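You operate a simulated robot arm through the tools that you are given. There is no shell and no other tool.

You are at the controls of a simulated robot arm. One attempt, no reset.

JOB
Pack the purple tray on the top of the cable table. At the end: the clear beaker with the teal ring stands where the clear white-capped water bottle stood; the black ring from the top of the cable table is in the purple tray; the white stopper stands where the clear beaker with the teal ring stood; the clear white-capped water bottle is on the brown carton; the grey hose adapter from the top of the cable table is in the purple tray; whatever was shut is shut again. Leave all else as you found it, and nothing knocked over. Set down upright: hose adapter, white-capped water bottle.

The check looks at the end state, three seconds after you hand in, the way a careful person would. Anything else that was tipped, shoved, dropped, spilled or broken makes it a failure. A push-on lid holds only when it is set on centred and level and pressed home; a screw cap is set on level and turned clockwise until tight.

ROBOT AND FRAMES
A 6-joint arm with a two-finger gripper, fixed in place. Base frame: the origin is on the floor under the middle of its stand, x ahead of it, y to its left, z up; the work surface is at about z = 0.78. Lengths are in m, angles in rad, forces in N, time in s.
With the tool pointing down near the work surface it reaches from about 0.1 to 0.7 m from the base axis. Its first joint turns from -1.152 to 1.152 rad. Payload 2.45 kg.
Tool frame: the origin (TCP) lies between the finger pads and is the grasp point; the fingertips stand 0.03 m ahead of it; z points along the fingers, y is the line along which they close. The gripper opens to 0.106 m; its body begins 0.079 m behind the TCP.
Orientation is that of the tool frame in the base frame, as [roll, pitch, yaw] about the fixed x, y, z axes, in that order (R = Rz(yaw) Ry(pitch) Rx(roll)). With the fingers straight down and closing along the base's y, the tool's x points along the base's -x, its y along +y and its z along -z.

CONTROLS
- The arm moves only by the tool step_arm. Its argument "steps" is a list of rows, each a list of 2 entries, a list of its own where there are three numbers: the shift along the base's x, y, z in units of 400 mm (1.0 is 400 mm), then the turn, a rotation vector about the base's x, y, z in units of 60 degrees (1.0 is 60 degrees). In form: [[[tx, ty, tz], [ax, ay, az]], ...]. A call has 1 to 20 rows; each row is the pose to reach, as a shift and turn from the pose commanded when the call began. "hand" is the gripper command, from -1 (shut) to 1 (fully open), values between in proportion, set as the call begins (left out, the last holds). A call with a number of a shift or a turn outside -1 to 1 is refused whole. Each row takes 0.2 s and may step no farther than 0.05 m and 0.15 rad from the row before; otherwise, or with a gripper value out of range, the whole call is refused. A pose out of reach is approached as far as the arm can. The call stops where the force on the tool passes 40 N (or 10 N more than at its start, if that is more) or the arm is blocked; 0.2 s more then pass. Each finger travels about 0.153 m/s and halts on what it meets, pressing with about 34 N; the grip force reading is that of the motor and also rises with nothing between the fingers. The clock runs only during rows and for 0.2 s after the last one: add rows that repeat a pose to give the fingers time. The reply holds the time, the measured pose of the TCP, the force on the tool along the base axes, the opening and the grip force, in the units named above and with some noise, with the torque about the TCP (base axes, N m) and any sound that the robot's microphone picked up.
- Cameras (640 x 400 px; columns grow to the right, rows downward): "scene" is fixed at [0.0694, 0.4483, 1.3808]; the picture's right is [-0.42, -0.91, 0.00], its down [-0.70, 0.32, -0.64] and it looks along [0.58, -0.27, -0.77] (base axes); focal length 269 px, centre (320, 200). "wrist" rides on the gripper at [0.076, -0.002, -0.106] in the tool frame; the picture's right is [0.02, 1.00, 0.00], its down [-0.78, 0.02, -0.62] and it looks along [-0.62, 0.01, 0.78] (tool axes); focal length 247 px, centre (320, 200). There is no depth. A picture from a camera that has moved, and an enlarged one, comes with that camera's place and axes in the base frame and with its lens.
- camera(camera): a new picture of that camera. The clock stands still meanwhile.
- zoom(camera, box): a new picture of the part [left, top, right, bottom] of that camera's present view, enlarged. The clock stands still meanwhile.
- finish_job(): hands the job in; it is judged then, once.

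Places have to be worked out from the pictures, the camera data and where the tool is seen. Open the gripper and draw the arm clear of the work before you hand the job in, unless the task says otherwise.

The tools are called after "Call:" by a JSON object that holds its "fn" and its "kwargs". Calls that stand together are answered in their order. step_arm: Moves the arm, as the interface text tells. Its arguments: {"type":"object","properties":{"steps":{"type":"array","items":{"type":"array"}},"hand":{"type":"number"}},"required":["steps"]} The other tools are called the same way: camera (camera) takes a picture; zoom (camera, box) takes an enlarged picture of a part of a camera's view; finish_job () hands the job in.

At the start:

```text
time_s: 0.0
position: [0.348, 0.1405, 1.14]
tool_rot: [3.141, 0.001, -3.139]
contact_force: [-0.4, 0.0, 0.3]
ft_torque: [-0.01, 0.0, -0.02]
gripper_width: 0.106
finger_force: 0.0
```

scene: 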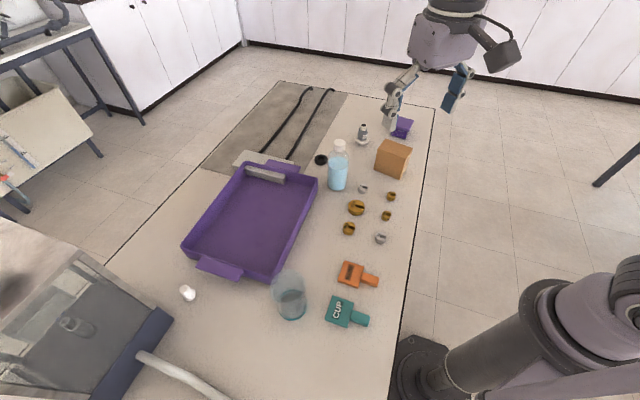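
wrist: 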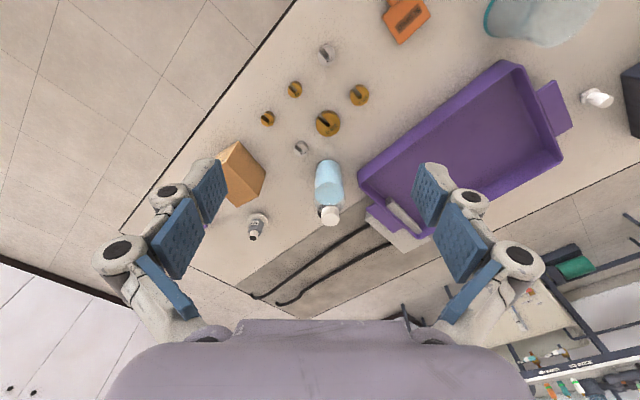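

I start by looking closely at the scene with enlarged views before moving anything.

Call:
{"fn": "zoom", "kwargs": {"camera": "scene", "box": [300, 90, 460, 190]}}

Call:
{"fn": "zoom", "kwargs": {"camera": "scene", "box": [160, 130, 340, 290]}}

Call:
{"fn": "zoom", "kwargs": {"camera": "scene", "box": [0, 200, 240, 400]}}

Call:
{"fn": "zoom", "kwargs": {"camera": "scene", "box": [240, 170, 440, 350]}}

Call:
{"fn": "zoom", "kwargs": {"camera": "scene", "box": [200, 70, 360, 180]}}

```text
4.00 times, centred on (380, 140) of scene
camera zoom: at [0.0694, 0.4483, 1.3808], right [-0.42, -0.91, 0.0], down [-0.7, 0.32, -0.64], along [0.58, -0.27, -0.77], focal length 1077 px, centre (80, 440)
```

zoom: 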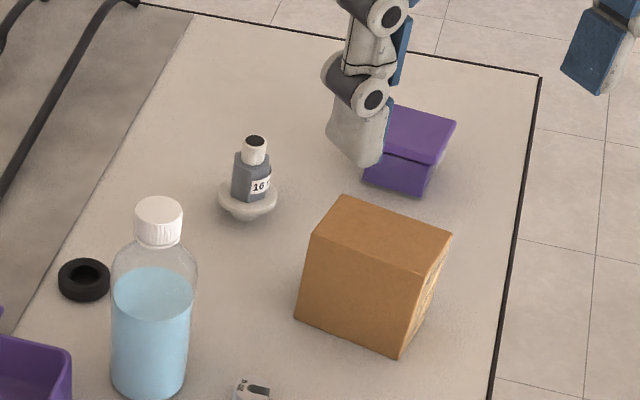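

```text
2.50 times, centred on (250, 210) of scene
camera zoom: at [0.0694, 0.4483, 1.3808], right [-0.42, -0.91, 0.0], down [-0.7, 0.32, -0.64], along [0.58, -0.27, -0.77], focal length 673 px, centre (495, 175)
```

zoom: 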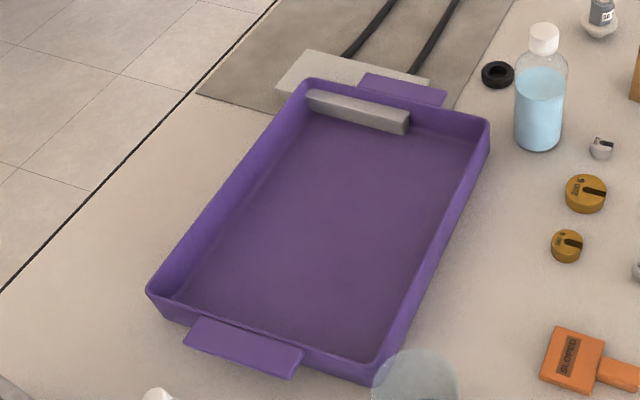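

```text
2.00 times, centred on (120, 300) of scene
camera zoom: at [0.0694, 0.4483, 1.3808], right [-0.42, -0.91, 0.0], down [-0.7, 0.32, -0.64], along [0.58, -0.27, -0.77], focal length 538 px, centre (720, 0)
```

zoom: 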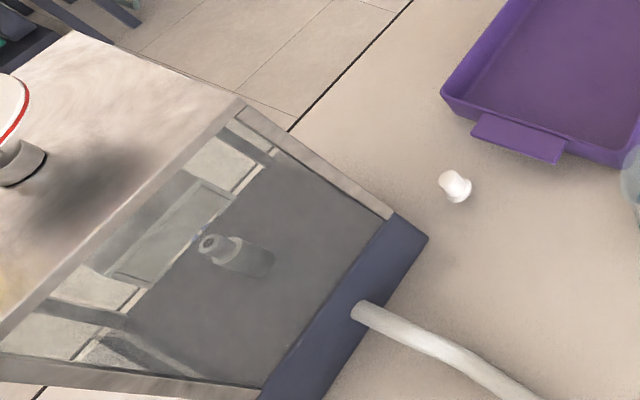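

```text
2.22 times, centred on (340, 260) of scene
camera zoom: at [0.0694, 0.4483, 1.3808], right [-0.42, -0.91, 0.0], down [-0.7, 0.32, -0.64], along [0.58, -0.27, -0.77], focal length 598 px, centre (276, 67)
```

zoom: 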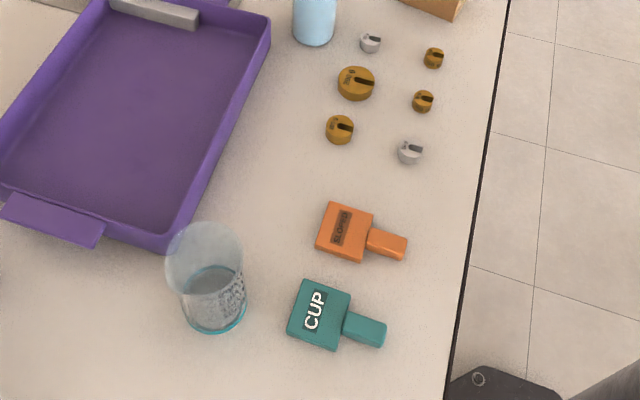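

```text
3.64 times, centred on (280, 125) of scene
camera zoom: at [0.0694, 0.4483, 1.3808], right [-0.42, -0.91, 0.0], down [-0.7, 0.32, -0.64], along [0.58, -0.27, -0.77], focal length 979 px, centre (466, 473)
```

zoom: 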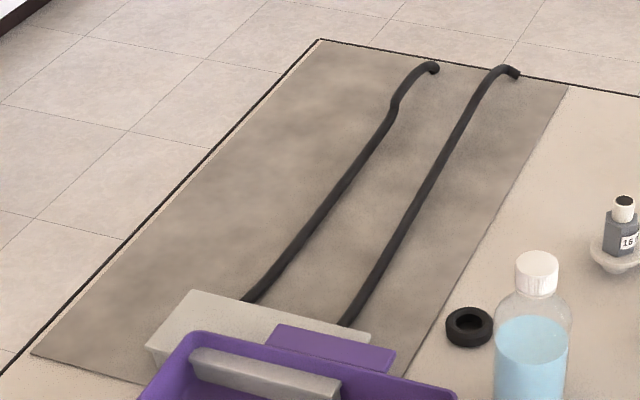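

The bottle, black ring, adapter on a flared foot, carton, tray, stopper and beaker are all visible. I now look at the wrist view enlarged to cross-check positions by a second viewpoint.

Call:
{"fn": "zoom", "kwargs": {"camera": "wrist", "box": [200, 120, 360, 260]}}

Call:
{"fn": "zoom", "kwargs": {"camera": "wrist", "box": [340, 40, 640, 260]}}

Call:
{"fn": "zoom", "kwargs": {"camera": "wrist", "box": [240, 200, 440, 320]}}

```text
2.86 times, centred on (280, 190) of wrist
camera zoom: at [0.2722, 0.1391, 1.2464], right [-0.02, 1.0, 0.0], down [0.78, 0.02, 0.62], along [0.62, 0.01, -0.78], focal length 706 px, centre (434, 229)
```

zoom: 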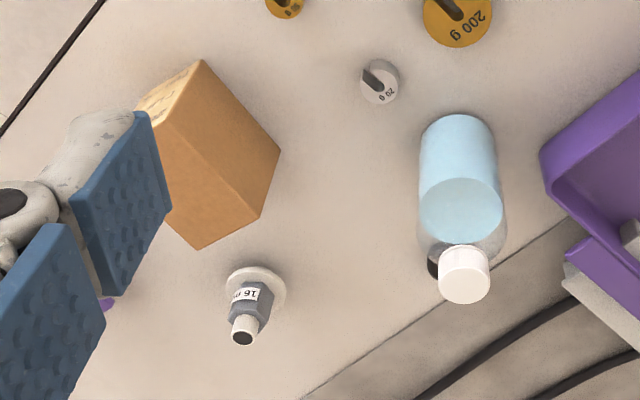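

```text
1.82 times, centred on (490, 150) of wrist
camera zoom: at [0.2722, 0.1391, 1.2464], right [-0.02, 1.0, 0.0], down [0.78, 0.02, 0.62], along [0.62, 0.01, -0.78], focal length 449 px, centre (11, 291)
```

zoom: 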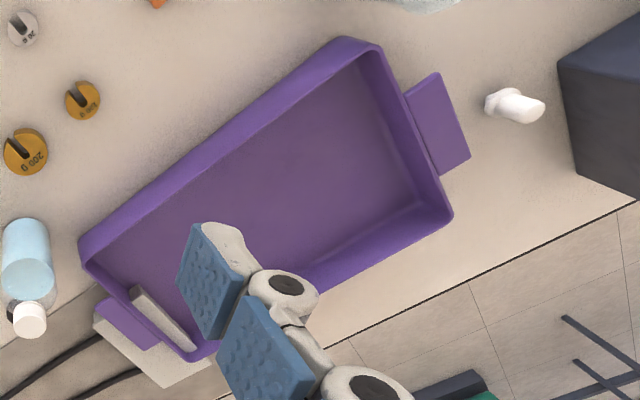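

```text
3.20 times, centred on (340, 260) of wrist
camera zoom: at [0.2722, 0.1391, 1.2464], right [-0.02, 1.0, 0.0], down [0.78, 0.02, 0.62], along [0.62, 0.01, -0.78], focal length 790 px, centre (256, 8)
```

zoom: 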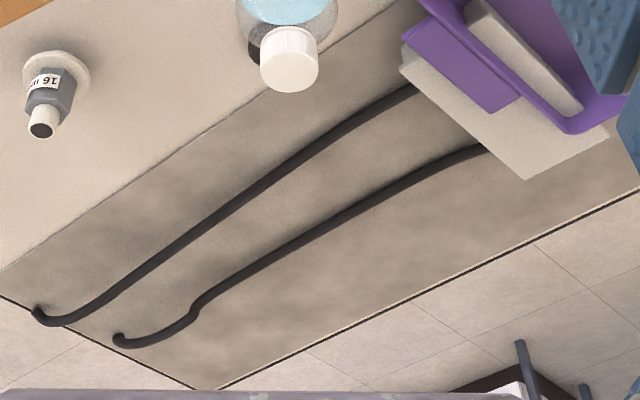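

From two viewpoints I judge: bottle at about (0.555, 0.162), 0.16 m tall; carton top centre about (0.546, -0.018) at z≈0.864; beaker (0.267, 0.421); stopper (0.39, 0.62) near a hood. I swing the arm, staying high, to look at the stopper and beaker region.

Call:
{"fn": "step_arm", "kwargs": {"steps": [[[-0.056, 0.057, -0.014], [0, 0, 0.13]], [[-0.113, 0.114, -0.029], [0, 0, 0.26]], [[-0.169, 0.171, -0.043], [0, 0, 0.39]], [[-0.226, 0.229, -0.057], [0, 0, 0.52]], [[-0.282, 0.286, -0.071], [0, 0, 0.65]], [[-0.339, 0.343, -0.086], [0, 0, 0.78]], [[-0.395, 0.4, -0.1], [0, 0, 0.91]], [[-0.395, 0.4, -0.1], [0, 0, 0.91]]], "hand": 1}}

Call:
{"fn": "camera", "kwargs": {"camera": "wrist"}}

Call:
{"fn": "camera", "kwargs": {"camera": "scene"}}

```text
time_s: 1.8
position: [0.1895, 0.301, 1.1005]
tool_rot: [-3.141, 0.0, -2.184]
contact_force: [-0.5, 0.0, 1.0]
ft_torque: [-0.01, 0.0, 0.02]
gripper_width: 0.1061
finger_force: 0.1
```

```text
taken
camera wrist: at [0.1471, 0.2396, 1.2078], right [-0.83, 0.56, 0.0], down [0.44, 0.65, 0.62], along [0.35, 0.52, -0.78], focal length 247 px, centre (320, 200)
```

wrist: 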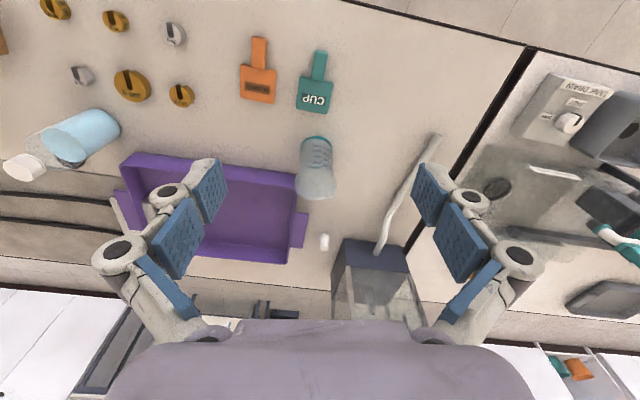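

```text
taken
```

scene: 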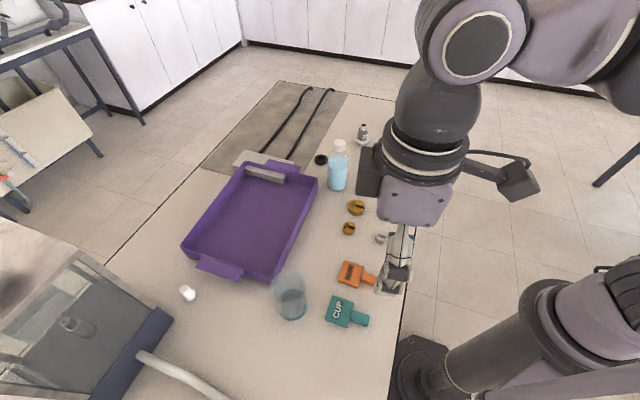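

The wrist now shows the beaker, stopper and hood; I enlarge those regions for measurement.

Call:
{"fn": "zoom", "kwargs": {"camera": "wrist", "box": [280, 110, 440, 310]}}

Call:
{"fn": "zoom", "kwargs": {"camera": "wrist", "box": [90, 130, 340, 280]}}

Call:
{"fn": "zoom", "kwargs": {"camera": "wrist", "box": [440, 40, 640, 280]}}

Call:
{"fn": "zoom", "kwargs": {"camera": "wrist", "box": [280, 110, 360, 260]}}

```text
2.00 times, centred on (360, 210) of wrist
camera zoom: at [0.1471, 0.2396, 1.2078], right [-0.83, 0.56, 0.0], down [0.44, 0.65, 0.62], along [0.35, 0.52, -0.78], focal length 494 px, centre (240, 180)
```

zoom: 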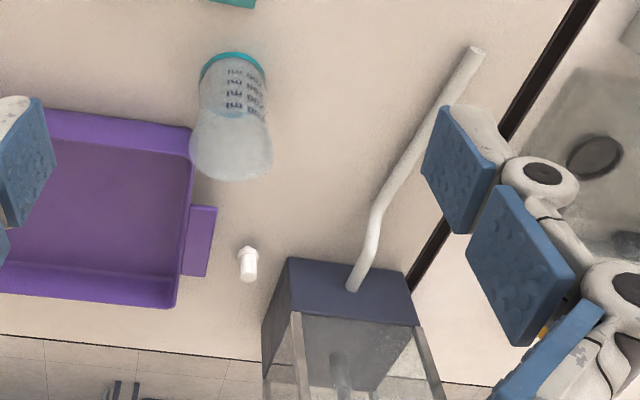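

```text
2.56 times, centred on (215, 205) of wrist
camera zoom: at [0.1471, 0.2396, 1.2078], right [-0.83, 0.56, 0.0], down [0.44, 0.65, 0.62], along [0.35, 0.52, -0.78], focal length 632 px, centre (589, 187)
```

zoom: 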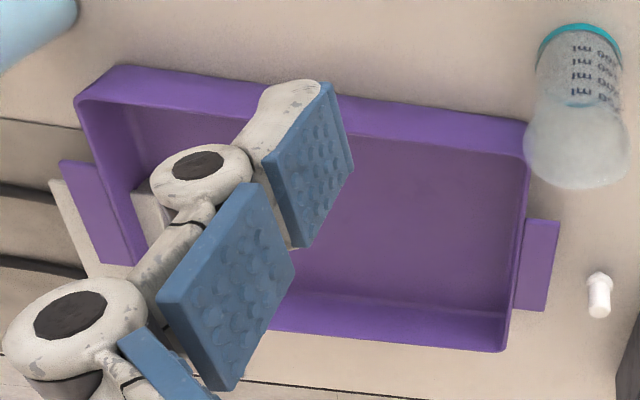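

```text
1.67 times, centred on (540, 160) of wrist
camera zoom: at [0.1471, 0.2396, 1.2078], right [-0.83, 0.56, 0.0], down [0.44, 0.65, 0.62], along [0.35, 0.52, -0.78], focal length 412 px, centre (-47, 267)
```

zoom: 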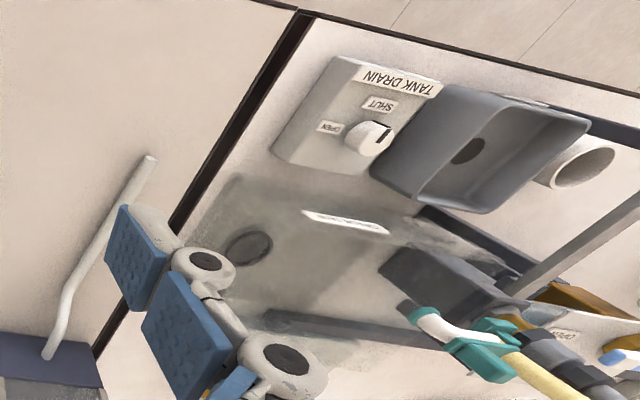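

```text
2.67 times, centred on (320, 185) of wrist
camera zoom: at [0.1471, 0.2396, 1.2078], right [-0.83, 0.56, 0.0], down [0.44, 0.65, 0.62], along [0.35, 0.52, -0.78], focal length 659 px, centre (320, 240)
```

zoom: 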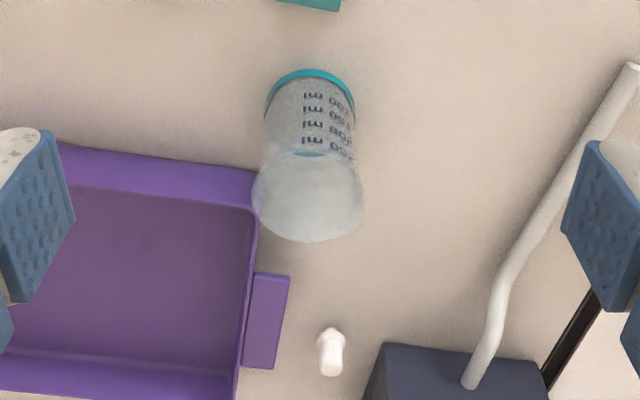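

The beaker is at about (0.276, 0.420), 0.0645 m wide and about 0.11 m tall; the tray is turned 45° with its near corners at about (0.33, 0.45) and (0.547, 0.227). I now move high over the bottle with the fingers closing along the tray's edge direction, to check alignment.

Call:
{"fn": "step_arm", "kwargs": {"steps": [[[0.101, -0.0385, 0], [0, 0, -0.018]], [[0.203, -0.077, 0], [0, 0, -0.036]], [[0.304, -0.115, 0], [0, 0, -0.055]], [[0.4055, -0.154, 0], [0, 0, -0.073]], [[0.507, -0.192, 0], [0, 0, -0.091]], [[0.608, -0.231, 0], [0, 0, -0.109]], [[0.71, -0.269, 0], [0, 0, -0.128]], [[0.811, -0.3075, 0], [0, 0, -0.146]], [[0.9125, -0.346, 0], [0, 0, -0.164]], [[0.9125, -0.346, 0], [0, 0, -0.164]]], "hand": 1}}

Call:
{"fn": "camera", "kwargs": {"camera": "wrist"}}

Call:
{"fn": "camera", "kwargs": {"camera": "scene"}}

```text
time_s: 4.0
position: [0.5566, 0.159, 1.1022]
tool_rot: [-3.141, 0.001, -2.358]
contact_force: [0.1, -0.4, 0.3]
ft_torque: [0.0, -0.02, 0.0]
gripper_width: 0.1058
finger_force: 0.0
```

```text
taken
camera wrist: at [0.5036, 0.1046, 1.2089], right [-0.72, 0.69, 0.0], down [0.54, 0.56, 0.62], along [0.43, 0.45, -0.78], focal length 247 px, centre (320, 200)
```

wrist: 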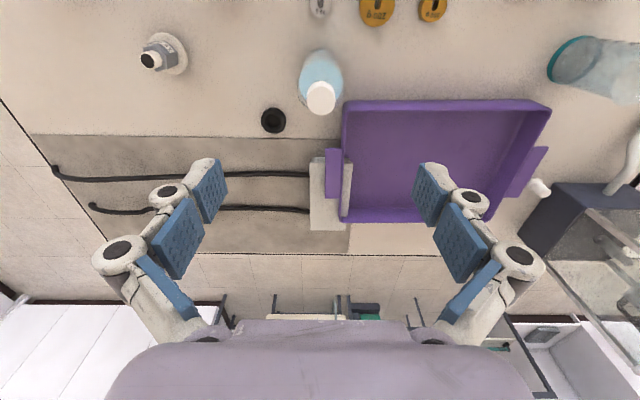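

```text
taken
```

scene: 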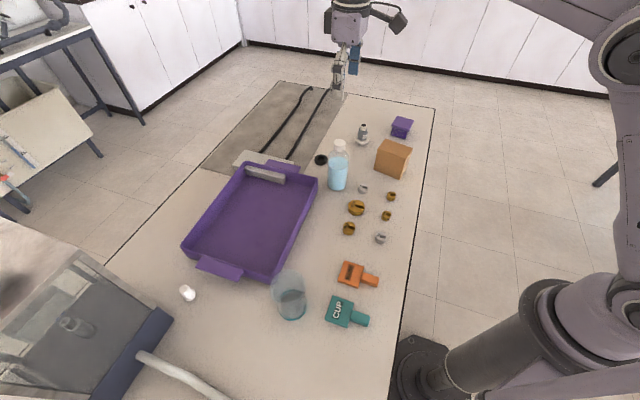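

The bottle, ring and adapter are now visible from almost overhead; I enlarge them to refine positions.

Call:
{"fn": "zoom", "kwargs": {"camera": "wrist", "box": [240, 30, 360, 150]}}

Call:
{"fn": "zoom", "kwargs": {"camera": "wrist", "box": [120, 10, 240, 110]}}

Call:
{"fn": "zoom", "kwargs": {"camera": "wrist", "box": [290, 80, 570, 260]}}

Call:
{"fn": "zoom", "kwargs": {"camera": "scene", "box": [320, 100, 440, 200]}}

```text
3.33 times, centred on (300, 90) of wrist
camera zoom: at [0.5036, 0.1046, 1.2089], right [-0.72, 0.69, 0.0], down [0.54, 0.56, 0.62], along [0.43, 0.45, -0.78], focal length 823 px, centre (387, 567)
```

zoom: 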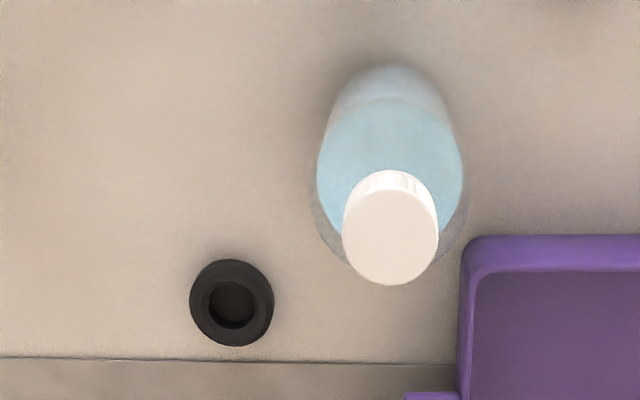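

```text
4.00 times, centred on (180, 60) of wrist
camera zoom: at [0.5036, 0.1046, 1.2089], right [-0.72, 0.69, 0.0], down [0.54, 0.56, 0.62], along [0.43, 0.45, -0.78], focal length 988 px, centre (880, 760)
```

zoom: 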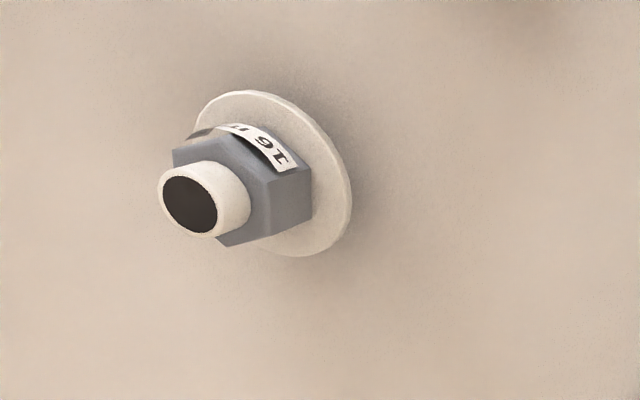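

```text
2.22 times, centred on (430, 170) of wrist
camera zoom: at [0.5036, 0.1046, 1.2089], right [-0.72, 0.69, 0.0], down [0.54, 0.56, 0.62], along [0.43, 0.45, -0.78], focal length 549 px, centre (76, 267)
```

zoom: 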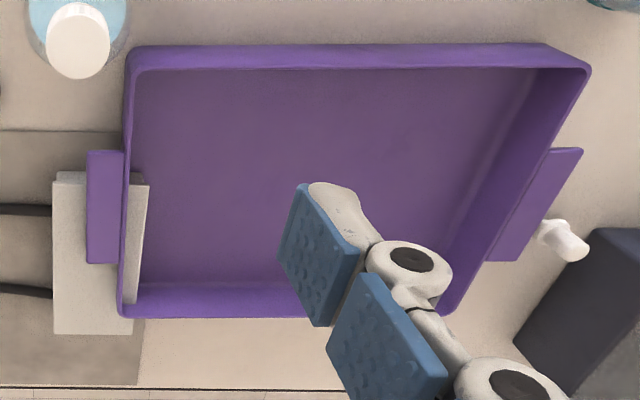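

```text
4.00 times, centred on (380, 150) of scene
camera zoom: at [0.0695, 0.4483, 1.3808], right [-0.42, -0.91, 0.0], down [-0.7, 0.32, -0.64], along [0.58, -0.27, -0.77], focal length 1077 px, centre (80, 400)
```

zoom: 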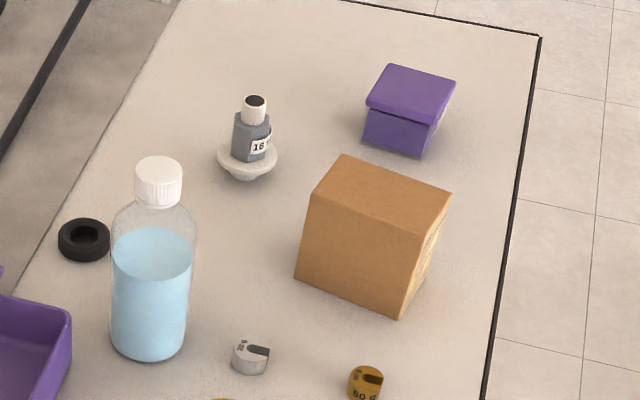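

Triangulating the bottle gives (0.557, 0.162) with cap top at z≈0.94; the ring is at (0.671, 0.166) and the adapter at (0.7055, -0.0075) with its flange near z≈0.79 and top ≈0.848. I descend around the bottle to TCP z≈0.88 with the fingers open.

Call:
{"fn": "step_arm", "kwargs": {"steps": [[[0.002, 0.0, -0.08], [0, 0, 0]], [[0.005, 0.0, -0.16], [0, 0, 0]], [[0.005, 0.0, -0.24], [0, 0, 0]], [[0.005, 0.0, -0.32], [0, 0, 0]], [[0.005, 0.0, -0.4], [0, 0, 0]], [[0.005, 0.0, -0.48], [0, 0, 0]], [[0.005, 0.0, -0.55], [0, 0, 0]], [[0.005, 0.0, -0.55], [0, 0, 0]], [[0.005, 0.0, -0.55], [0, 0, 0]]], "hand": 1}}

Call:
{"fn": "camera", "kwargs": {"camera": "wrist"}}

Call:
{"fn": "zoom", "kwargs": {"camera": "scene", "box": [260, 80, 440, 220]}}

```text
time_s: 6.0
position: [0.557, 0.1646, 0.8822]
tool_rot: [3.141, 0.0, -2.359]
contact_force: [0.4, -0.4, -0.2]
ft_torque: [-0.01, 0.01, 0.02]
gripper_width: 0.1059
finger_force: 0.2
```

```text
taken
camera wrist: at [0.5043, 0.1103, 0.9893], right [-0.72, 0.69, 0.0], down [0.54, 0.56, 0.62], along [0.43, 0.45, -0.78], focal length 247 px, centre (320, 200)
```

wrist: 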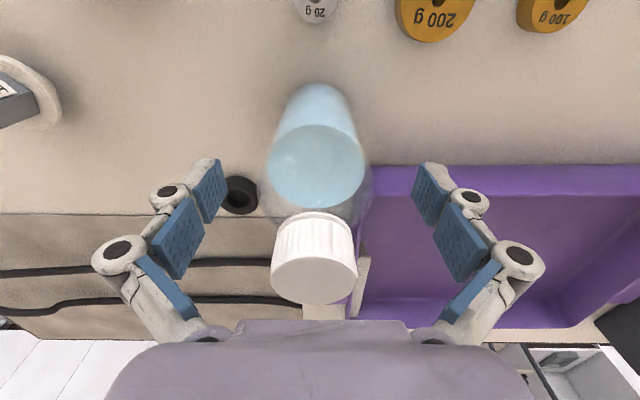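

```text
2.86 times, centred on (350, 150) of scene
camera zoom: at [0.0694, 0.4483, 1.3808], right [-0.42, -0.91, 0.0], down [-0.7, 0.32, -0.64], along [0.58, -0.27, -0.77], focal length 769 px, centre (234, 343)
```

zoom: 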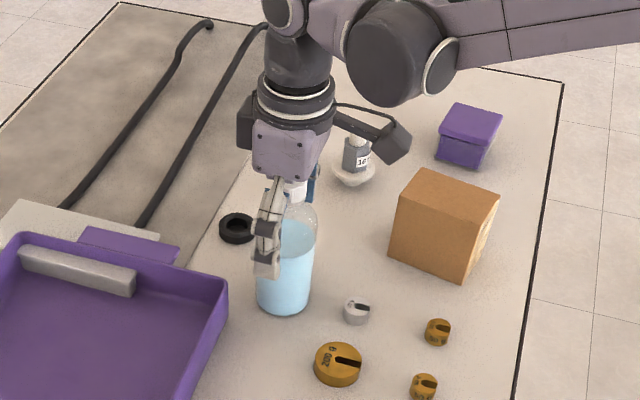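

The bottle is centred between the open fingers (cap at about (0.558, 0.164), TCP at (0.557, 0.165)). I lower 8 mm, then close on the upper body of the bottle.

Call:
{"fn": "step_arm", "kwargs": {"steps": [[[0.0, 0.0, -0.01], [0, 0, 0]], [[0.0, 0.0, -0.02], [0, 0, 0]], [[0.0, 0.0, -0.02], [0, 0, 0]]], "hand": 1}}

Call:
{"fn": "step_arm", "kwargs": {"steps": [[[0.0, 0.0, 0.0], [0, 0, 0]], [[0.0, 0.0, 0.0], [0, 0, 0]], [[0.0, 0.0, 0.0], [0, 0, 0]], [[0.0, 0.0, 0.0], [0, 0, 0]]], "hand": -1}}

Call:
{"fn": "camera", "kwargs": {"camera": "wrist"}}

```text
time_s: 6.8
position: [0.5582, 0.1633, 0.8729]
tool_rot: [3.14, -0.001, -2.36]
contact_force: [-0.1, 0.0, 0.6]
ft_torque: [0.0, -0.01, -0.02]
gripper_width: 0.1061
finger_force: 0.0
```

```text
time_s: 7.8
position: [0.5564, 0.1628, 0.8738]
tool_rot: [-3.142, 0.0, -2.36]
contact_force: [1.9, -1.0, 18.2]
ft_torque: [-0.01, -0.13, -0.04]
gripper_width: 0.059
finger_force: 33.6
```

```text
taken
camera wrist: at [0.5043, 0.1083, 0.9802], right [-0.72, 0.69, 0.0], down [0.54, 0.56, 0.62], along [0.43, 0.45, -0.78], focal length 247 px, centre (320, 200)
```

wrist: 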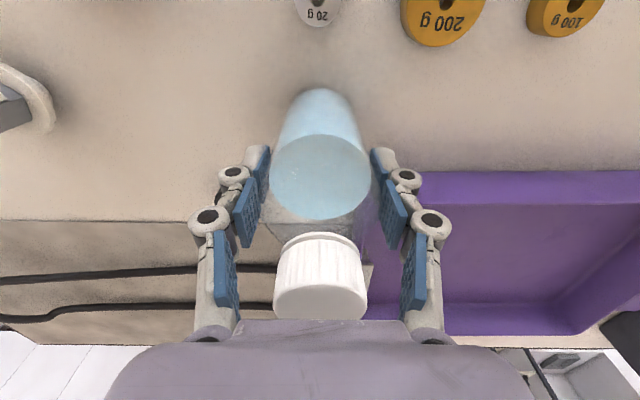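

The grip holds at 0.059 m. The 18 N vertical reading after closing probably comes from the pads on the bottle's shoulder; I lift a little and check the load.

Call:
{"fn": "step_arm", "kwargs": {"steps": [[[0.0, 0.0, 0.02], [0, 0, 0]], [[0.0, 0.0, 0.05], [0, 0, 0]], [[0.0, 0.0, 0.08], [0, 0, 0]], [[0.0, 0.0, 0.08], [0, 0, 0]], [[0.0, 0.0, 0.08], [0, 0, 0]]], "hand": -1}}

Call:
{"fn": "camera", "kwargs": {"camera": "wrist"}}

Call:
{"fn": "zoom", "kwargs": {"camera": "scene", "box": [260, 80, 440, 220]}}

```text
time_s: 9.0
position: [0.5571, 0.1639, 0.9067]
tool_rot: [-3.141, 0.0, -2.359]
contact_force: [0.1, -0.5, -2.0]
ft_torque: [-0.02, -0.02, 0.03]
gripper_width: 0.0586
finger_force: 34.2
```

```text
taken
camera wrist: at [0.505, 0.1088, 1.0119], right [-0.72, 0.69, 0.0], down [0.54, 0.56, 0.62], along [0.43, 0.45, -0.78], focal length 247 px, centre (320, 200)
```

wrist: 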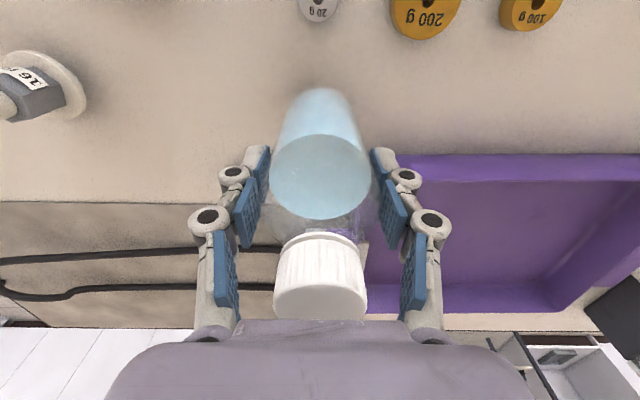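

```text
2.86 times, centred on (350, 150) of scene
camera zoom: at [0.0695, 0.4483, 1.3808], right [-0.42, -0.91, 0.0], down [-0.7, 0.32, -0.64], along [0.58, -0.27, -0.77], focal length 769 px, centre (234, 343)
```

zoom: 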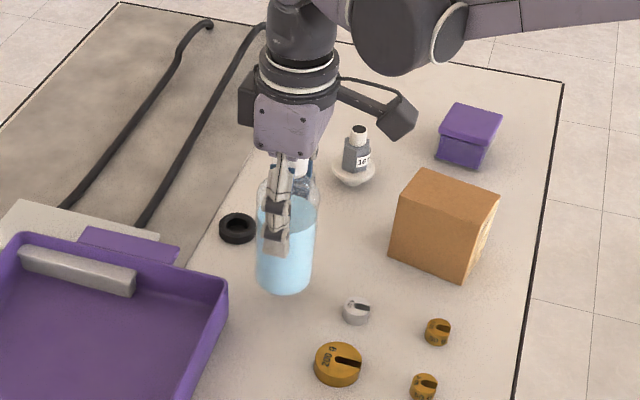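

The bottle hangs cleanly (about 0.2 kg). I raise it and turn the wrist so the camera can see the carton beside the bottle, to refine the carton's centre.

Call:
{"fn": "step_arm", "kwargs": {"steps": [[[0, 0, 0.1], [0, 0, -0.1]], [[-0.02, -0.01, 0.2], [0, 0, -0.22]], [[-0.06, -0.03, 0.3], [0, 0, -0.35]], [[-0.1, -0.05, 0.315], [0, 0, -0.48]], [[-0.13, -0.07, 0.315], [0, 0, -0.61]], [[-0.1425, -0.08, 0.315], [0, 0, -0.747]], [[-0.1425, -0.08, 0.315], [0, 0, -0.747]], [[-0.1425, -0.08, 0.315], [0, 0, -0.747]]], "hand": -1}}

Call:
{"fn": "camera", "kwargs": {"camera": "wrist"}}

Call:
{"fn": "zoom", "kwargs": {"camera": "wrist", "box": [100, 60, 300, 220]}}

Call:
{"fn": "camera", "kwargs": {"camera": "scene"}}

```text
time_s: 10.8
position: [0.4993, 0.1293, 1.0298]
tool_rot: [-3.141, 0.0, 3.141]
contact_force: [0.0, 0.1, -2.3]
ft_torque: [0.0, 0.02, 0.0]
gripper_width: 0.0586
finger_force: 34.4
```

```text
taken
camera wrist: at [0.4227, 0.1283, 1.1354], right [-0.02, 1.0, 0.0], down [0.78, 0.02, 0.62], along [0.62, 0.01, -0.78], focal length 247 px, centre (320, 200)
```

wrist: 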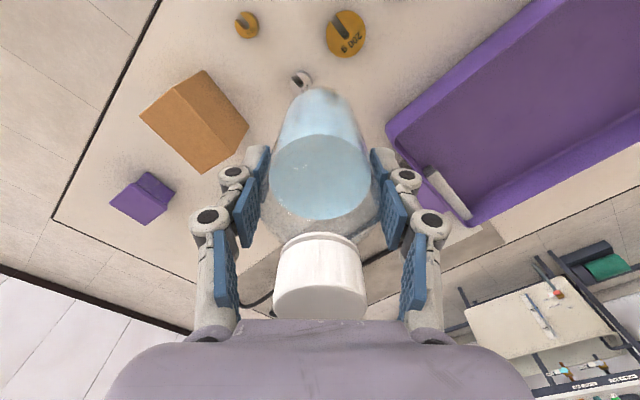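

```text
2.50 times, centred on (200, 140) of wrist
camera zoom: at [0.4227, 0.1283, 1.1354], right [-0.02, 1.0, 0.0], down [0.78, 0.02, 0.62], along [0.62, 0.01, -0.78], focal length 617 px, centre (620, 350)
```

zoom: 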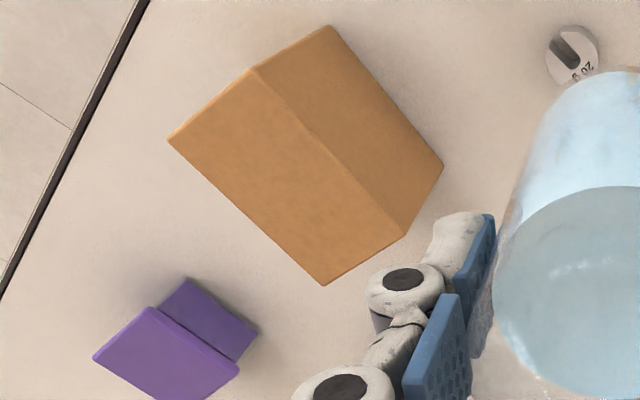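

```text
taken
```

scene: 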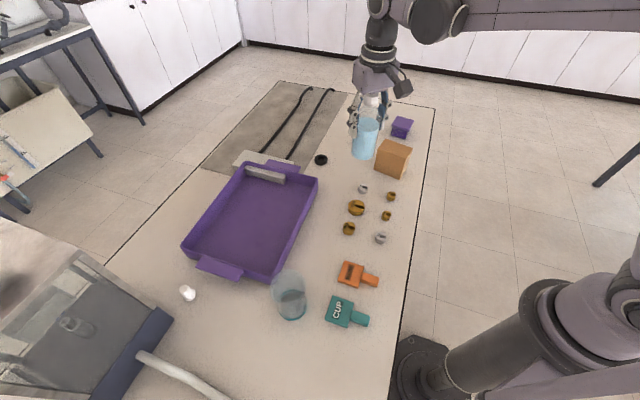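

The carton's top-face corners from this view give its centre at (0.546, -0.022), 0.090 × 0.057 m, top at z≈0.864, consistent with the scene view. I carry the bottle over it and stop a little above.

Call:
{"fn": "step_arm", "kwargs": {"steps": [[[0.029, -0.094, 0], [0, 0, 0]], [[0.058, -0.19, 0], [0, 0, 0]], [[0.087, -0.285, 0], [0, 0, 0]], [[0.116, -0.3775, 0], [0, 0, 0]], [[0.116, -0.3775, 0], [0, 0, 0]], [[0.116, -0.3775, -0.07], [0, 0, 0]], [[0.116, -0.3775, -0.13], [0, 0, 0]], [[0.116, -0.3775, -0.13], [0, 0, 0]]], "hand": -1}}

Call:
{"fn": "camera", "kwargs": {"camera": "wrist"}}

Call:
{"fn": "zoom", "kwargs": {"camera": "scene", "box": [320, 80, 460, 200]}}

```text
time_s: 12.6
position: [0.5456, -0.0208, 0.9777]
tool_rot: [-3.142, 0.0, -3.141]
contact_force: [-0.5, 0.6, -2.9]
ft_torque: [0.0, 0.0, 0.0]
gripper_width: 0.0592
finger_force: 34.0
```

```text
taken
camera wrist: at [0.4691, -0.0221, 1.085], right [-0.02, 1.0, 0.0], down [0.78, 0.02, 0.62], along [0.62, 0.01, -0.78], focal length 247 px, centre (320, 200)
```

wrist: 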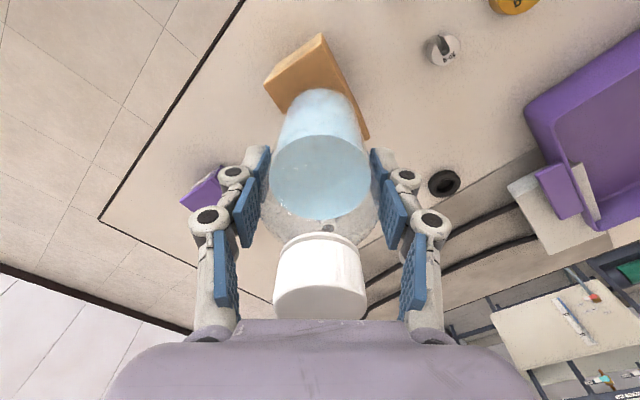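

```text
3.33 times, centred on (390, 140) of scene
camera zoom: at [0.0695, 0.4483, 1.3808], right [-0.42, -0.91, 0.0], down [-0.7, 0.32, -0.64], along [0.58, -0.27, -0.77], focal length 897 px, centre (87, 400)
```

zoom: 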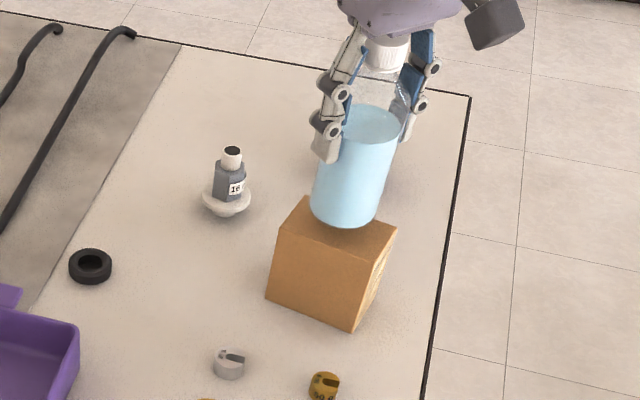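

The bottle hangs centred above the carton. I descend slowly, then feel for contact in small steps.

Call:
{"fn": "step_arm", "kwargs": {"steps": [[[0.0, 0.0, -0.015], [0, 0, 0]], [[0.0, 0.0, -0.03], [0, 0, 0]], [[0.0, 0.0, -0.038], [0, 0, 0]], [[0.0, 0.0, -0.038], [0, 0, 0]]], "hand": -1}}

Call:
{"fn": "step_arm", "kwargs": {"steps": [[[0.0, 0.0, -0.004], [0, 0, 0]], [[0.0, 0.0, -0.006], [0, 0, 0]]], "hand": -1}}

```text
time_s: 13.6
position: [0.5474, -0.0213, 0.9626]
tool_rot: [3.141, -0.001, -3.141]
contact_force: [-1.4, 0.2, -2.9]
ft_torque: [0.02, -0.03, -0.03]
gripper_width: 0.0589
finger_force: 34.2
```

```text
time_s: 14.2
position: [0.5485, -0.0203, 0.9623]
tool_rot: [3.141, 0.001, -3.141]
contact_force: [-0.3, 0.9, 23.0]
ft_torque: [0.08, -0.06, -0.06]
gripper_width: 0.0589
finger_force: 34.1
```

Contact is felt at z≈0.962 (23 N), so the bottle is on the carton. I ease off the pressure slightly before opening.

Call:
{"fn": "step_arm", "kwargs": {"steps": [[[0.0, 0.0, 0.003], [0, 0, 0]], [[0.0, 0.0, 0.003], [0, 0, 0]]], "hand": -1}}

Call:
{"fn": "zoom", "kwargs": {"camera": "scene", "box": [320, 80, 460, 200]}}

```text
time_s: 14.8
position: [0.5474, -0.0201, 0.9619]
tool_rot: [3.141, 0.002, -3.141]
contact_force: [0.5, 0.1, 18.8]
ft_torque: [0.09, -0.08, 0.0]
gripper_width: 0.0589
finger_force: 33.7
```

```text
3.33 times, centred on (390, 140) of scene
camera zoom: at [0.0691, 0.4484, 1.3808], right [-0.42, -0.91, 0.0], down [-0.7, 0.32, -0.64], along [0.58, -0.27, -0.77], focal length 897 px, centre (87, 400)
```

zoom: 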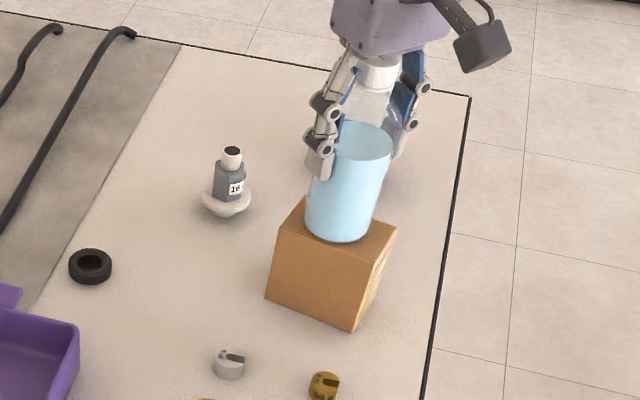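

Still 19 N; the bottle sits fully on the carton. I relax another 1.5 mm, then open the fingers.

Call:
{"fn": "step_arm", "kwargs": {"steps": [[[0.0, 0.0, 0.004], [0, 0, 0]], [[0.0, 0.0, 0.004], [0, 0, 0]]], "hand": -1}}

Call:
{"fn": "step_arm", "kwargs": {"steps": [[[0.0, 0.0, 0.0], [0, 0, 0]], [[0.0, 0.0, 0.0], [0, 0, 0]], [[0.0, 0.0, 0.0], [0, 0, 0]]], "hand": 1}}

Call:
{"fn": "camera", "kwargs": {"camera": "wrist"}}

Call:
{"fn": "zoom", "kwargs": {"camera": "scene", "box": [320, 80, 460, 200]}}

```text
time_s: 15.4
position: [0.5467, -0.0217, 0.9625]
tool_rot: [3.141, -0.001, -3.141]
contact_force: [-0.1, 0.8, -2.9]
ft_torque: [0.03, 0.03, -0.01]
gripper_width: 0.0592
finger_force: 33.5
```

```text
time_s: 16.2
position: [0.5469, -0.0206, 0.9614]
tool_rot: [-3.141, 0.0, -3.139]
contact_force: [-1.4, -0.2, 0.2]
ft_torque: [0.0, 0.0, 0.0]
gripper_width: 0.1059
finger_force: 0.2
```

```text
taken
camera wrist: at [0.4708, -0.0219, 1.069], right [-0.02, 1.0, 0.0], down [0.78, 0.02, 0.62], along [0.62, 0.01, -0.78], focal length 247 px, centre (320, 200)
```

wrist: 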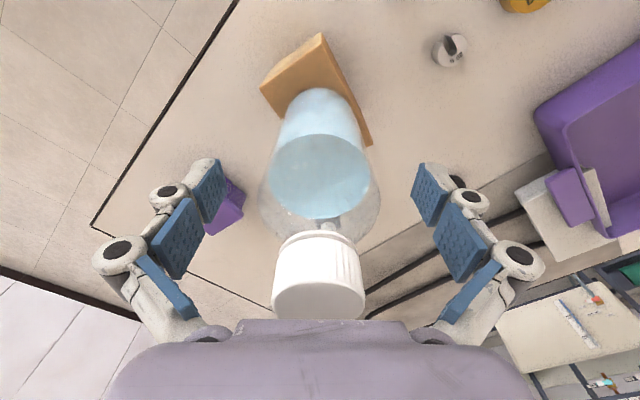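

```text
3.33 times, centred on (390, 140) of scene
camera zoom: at [0.0694, 0.4483, 1.3808], right [-0.42, -0.91, 0.0], down [-0.7, 0.32, -0.64], along [0.58, -0.27, -0.77], focal length 897 px, centre (87, 400)
```

zoom: 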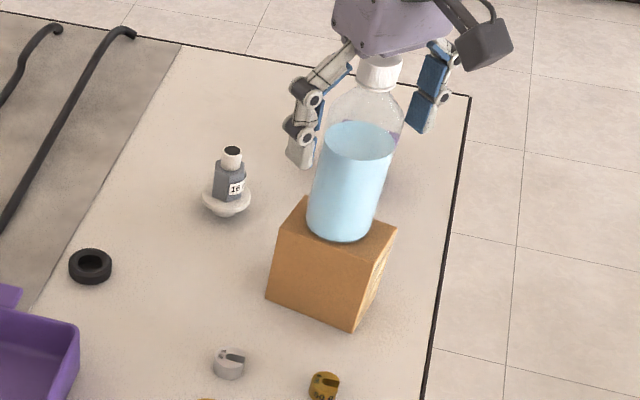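

The bottle stands upright on the carton and is released. I raise straight up until the fingers clear the cap, then travel toward the beaker while turning the wrist.

Call:
{"fn": "step_arm", "kwargs": {"steps": [[[0, 0, 0.05], [0, 0, 0]], [[0, 0, 0.13], [0, 0, 0]], [[0, 0, 0.22], [0, 0, 0]], [[0, 0, 0.31], [0, 0, 0]], [[0, 0, 0.345], [0, 0, 0]], [[-0.05, 0.09, 0.345], [0, 0, 0.1]], [[-0.1, 0.18, 0.345], [0, 0, 0.2]], [[-0.15, 0.28, 0.345], [0, 0, 0.3]], [[-0.21, 0.38, 0.345], [0, 0, 0.4]], [[-0.27, 0.47, 0.345], [0, 0, 0.5]], [[-0.33, 0.56, 0.345], [0, 0, 0.6]], [[-0.39, 0.65, 0.345], [0, 0, 0.7]], [[-0.45, 0.74, 0.345], [0, 0, 0.75]], [[-0.51, 0.83, 0.345], [0, 0, 0.75]], [[-0.57, 0.92, 0.345], [0, 0, 0.75]], [[-0.62, 1.0, 0.345], [0, 0, 0.75]], [[-0.62, 1.0, 0.345], [0, 0, 0.75]]], "hand": 1}}

Call:
{"fn": "camera", "kwargs": {"camera": "wrist"}}

Call:
{"fn": "camera", "kwargs": {"camera": "scene"}}

```text
time_s: 19.8
position: [0.2974, 0.3789, 1.1014]
tool_rot: [-3.141, 0.001, -2.357]
contact_force: [0.7, -0.9, -1.0]
ft_torque: [0.02, 0.01, 0.0]
gripper_width: 0.1061
finger_force: 0.2
```

```text
taken
camera wrist: at [0.2445, 0.3241, 1.2079], right [-0.72, 0.69, 0.0], down [0.54, 0.57, 0.62], along [0.43, 0.45, -0.78], focal length 247 px, centre (320, 200)
```

wrist: 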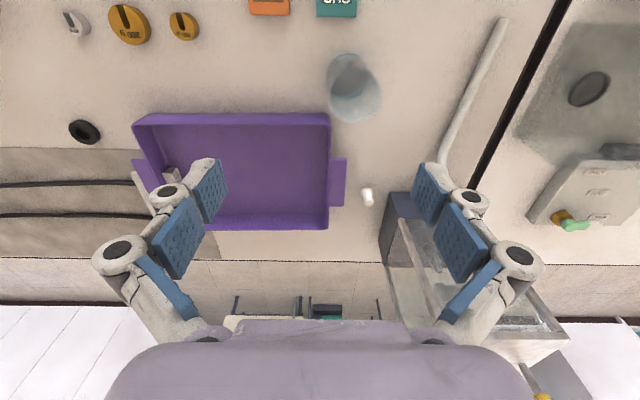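

```text
taken
```

scene: 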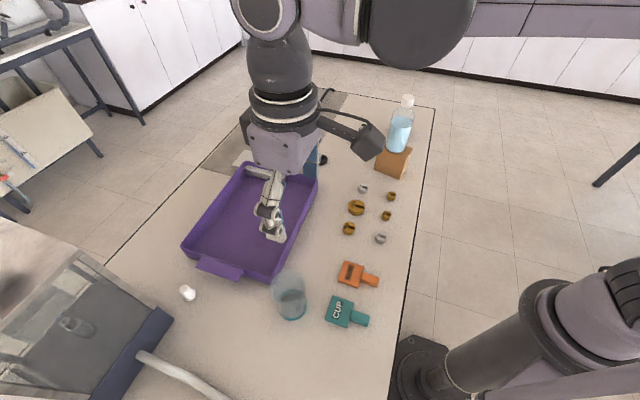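

I enlarge the beaker, stopper and tray from this near-overhead view to fix their positions.

Call:
{"fn": "zoom", "kwargs": {"camera": "wrist", "box": [310, 30, 410, 130]}}

Call:
{"fn": "zoom", "kwargs": {"camera": "wrist", "box": [310, 140, 450, 280]}}

Call:
{"fn": "zoom", "kwargs": {"camera": "wrist", "box": [110, 90, 370, 250]}}

```text
4.00 times, centred on (360, 80) of wrist
camera zoom: at [0.2445, 0.3241, 1.2079], right [-0.72, 0.69, 0.0], down [0.54, 0.57, 0.62], along [0.43, 0.45, -0.78], focal length 988 px, centre (160, 680)
```

zoom: 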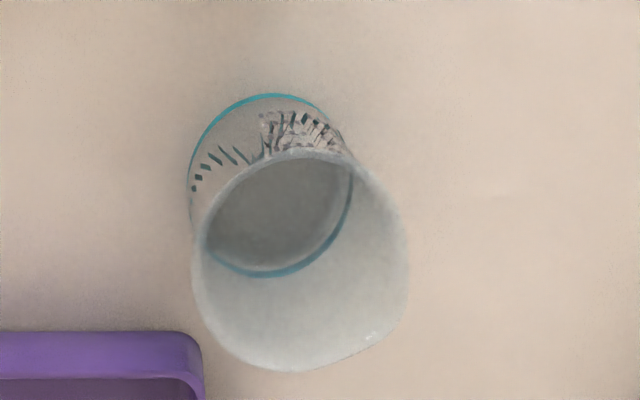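

```text
2.86 times, centred on (380, 210) of wrist
camera zoom: at [0.2445, 0.3241, 1.2079], right [-0.72, 0.69, 0.0], down [0.54, 0.57, 0.62], along [0.43, 0.45, -0.78], focal length 706 px, centre (149, 171)
```

zoom: 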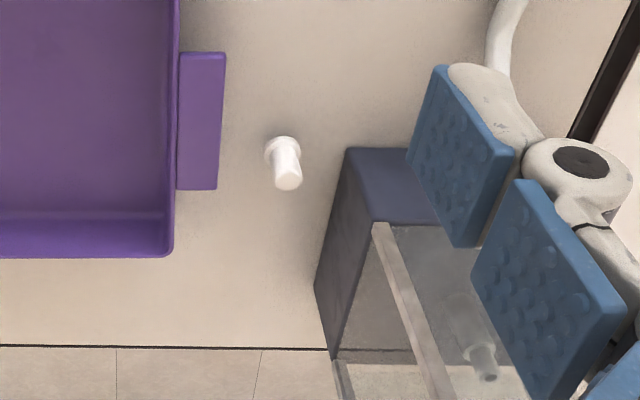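

```text
2.46 times, centred on (240, 170) of wrist
camera zoom: at [0.2445, 0.3241, 1.2079], right [-0.72, 0.69, 0.0], down [0.54, 0.57, 0.62], along [0.43, 0.45, -0.78], focal length 608 px, centre (517, 274)
```

zoom: 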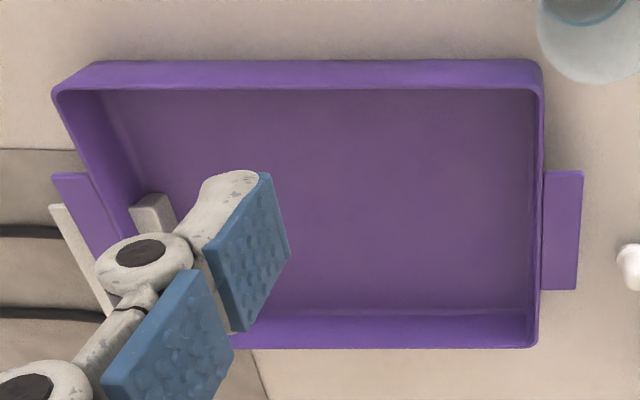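

The beaker is at (0.275, 0.418), about 0.066 m wide with rim at z≈0.889; the tray corner sits diagonally off it, clear of where the fingers will go. I move over it and descend with the fingers open to z≈0.87.

Call:
{"fn": "step_arm", "kwargs": {"steps": [[[-0.028, 0.049, 0], [0, 0, 0]], [[-0.056, 0.0975, 0], [0, 0, 0]], [[-0.056, 0.0975, -0.1], [0, 0, 0]], [[-0.056, 0.0975, -0.2], [0, 0, 0]], [[-0.056, 0.0975, -0.3], [0, 0, 0]], [[-0.056, 0.0975, -0.4], [0, 0, 0]], [[-0.056, 0.0975, -0.48], [0, 0, 0]], [[-0.056, 0.0975, -0.55], [0, 0, 0]], [[-0.056, 0.0975, -0.58], [0, 0, 0]], [[-0.056, 0.0975, -0.58], [0, 0, 0]]], "hand": 1}}

Call:
{"fn": "camera", "kwargs": {"camera": "wrist"}}

Call:
{"fn": "zoom", "kwargs": {"camera": "scene", "box": [220, 200, 400, 340]}}

```text
time_s: 22.0
position: [0.2755, 0.4186, 0.869]
tool_rot: [3.141, 0.0, -2.357]
contact_force: [0.6, -1.1, 0.3]
ft_torque: [0.02, 0.01, 0.02]
gripper_width: 0.1063
finger_force: 0.1
```

```text
taken
camera wrist: at [0.2228, 0.3643, 0.975], right [-0.72, 0.69, 0.0], down [0.54, 0.57, 0.62], along [0.43, 0.45, -0.78], focal length 247 px, centre (320, 200)
```

wrist: 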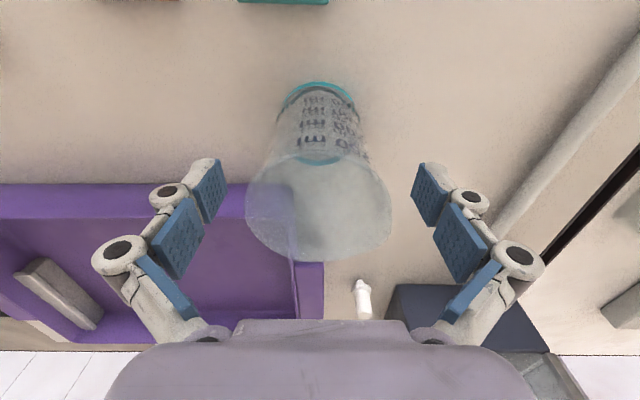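

```text
2.86 times, centred on (310, 270) of scene
camera zoom: at [0.0694, 0.4483, 1.3808], right [-0.42, -0.91, 0.0], down [-0.7, 0.32, -0.64], along [0.58, -0.27, -0.77], focal length 769 px, centre (349, 0)
```

zoom: 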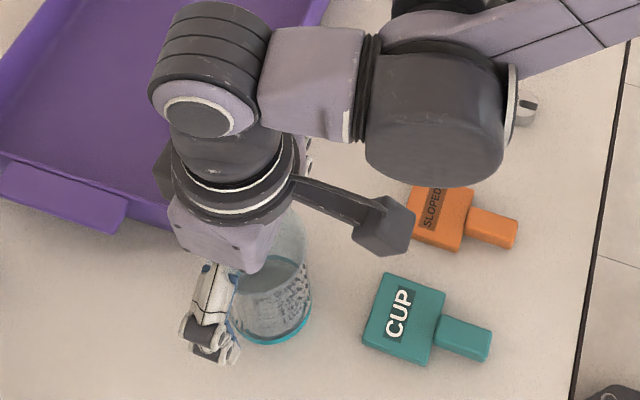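

The beaker is centred between the fingers. I lower 13 mm more and close gently on it.

Call:
{"fn": "step_arm", "kwargs": {"steps": [[[0.0, 0.0, -0.016], [0, 0, 0]], [[0.0, 0.0, -0.032], [0, 0, 0]], [[0.0, 0.0, -0.032], [0, 0, 0]]], "hand": 1}}

Call:
{"fn": "step_arm", "kwargs": {"steps": [[[0.0, 0.0, 0.0], [0, 0, 0]], [[0.0, 0.0, 0.0], [0, 0, 0]], [[0.0, 0.0, 0.0], [0, 0, 0]], [[0.0, 0.0, 0.0], [0, 0, 0]]], "hand": -1}}

Call:
{"fn": "camera", "kwargs": {"camera": "wrist"}}

```text
time_s: 22.8
position: [0.2758, 0.4188, 0.857]
tool_rot: [-3.141, 0.0, -2.357]
contact_force: [-0.3, 0.4, 0.1]
ft_torque: [0.0, 0.01, 0.0]
gripper_width: 0.1061
finger_force: 0.2
```

```text
time_s: 23.8
position: [0.2754, 0.4186, 0.8571]
tool_rot: [-3.141, -0.001, -2.356]
contact_force: [0.0, 0.1, 9.6]
ft_torque: [-0.08, 0.11, 0.01]
gripper_width: 0.0575
finger_force: 34.1
```

```text
taken
camera wrist: at [0.223, 0.3639, 0.963], right [-0.72, 0.69, 0.0], down [0.54, 0.57, 0.62], along [0.43, 0.45, -0.78], focal length 247 px, centre (320, 200)
```

wrist: 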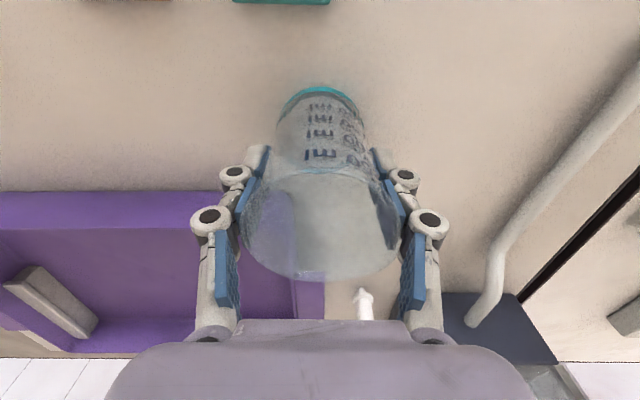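

Gripped at 0.0575 m. I lift gently by 3 cm and check that it hangs level.

Call:
{"fn": "step_arm", "kwargs": {"steps": [[[0.0, 0.0, 0.015], [0, 0, 0]], [[0.0, 0.0, 0.04], [0, 0, 0]], [[0.0, 0.0, 0.075], [0, 0, 0]], [[0.0, 0.0, 0.075], [0, 0, 0]], [[0.0, 0.0, 0.075], [0, 0, 0]]], "hand": -1}}

Call:
{"fn": "camera", "kwargs": {"camera": "wrist"}}

Call:
{"fn": "zoom", "kwargs": {"camera": "scene", "box": [220, 200, 400, 340]}}

```text
time_s: 25.0
position: [0.2761, 0.4187, 0.8884]
tool_rot: [-3.141, 0.0, -2.358]
contact_force: [0.2, -0.2, -0.8]
ft_torque: [-0.03, 0.01, 0.02]
gripper_width: 0.0576
finger_force: 34.1
```

```text
taken
camera wrist: at [0.2242, 0.3633, 0.9956], right [-0.72, 0.69, 0.0], down [0.54, 0.57, 0.62], along [0.43, 0.45, -0.78], focal length 247 px, centre (320, 200)
```

wrist: 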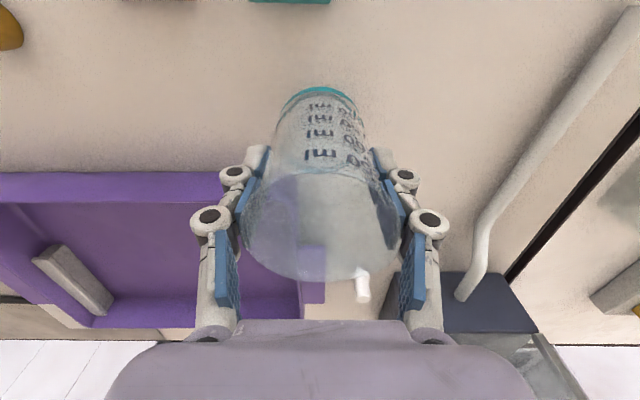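

```text
2.86 times, centred on (310, 270) of scene
camera zoom: at [0.0694, 0.4483, 1.3808], right [-0.42, -0.91, 0.0], down [-0.7, 0.32, -0.64], along [0.58, -0.27, -0.77], focal length 769 px, centre (349, 0)
```

zoom: 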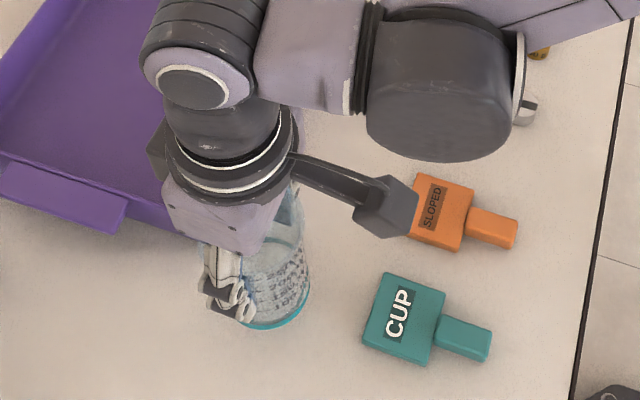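

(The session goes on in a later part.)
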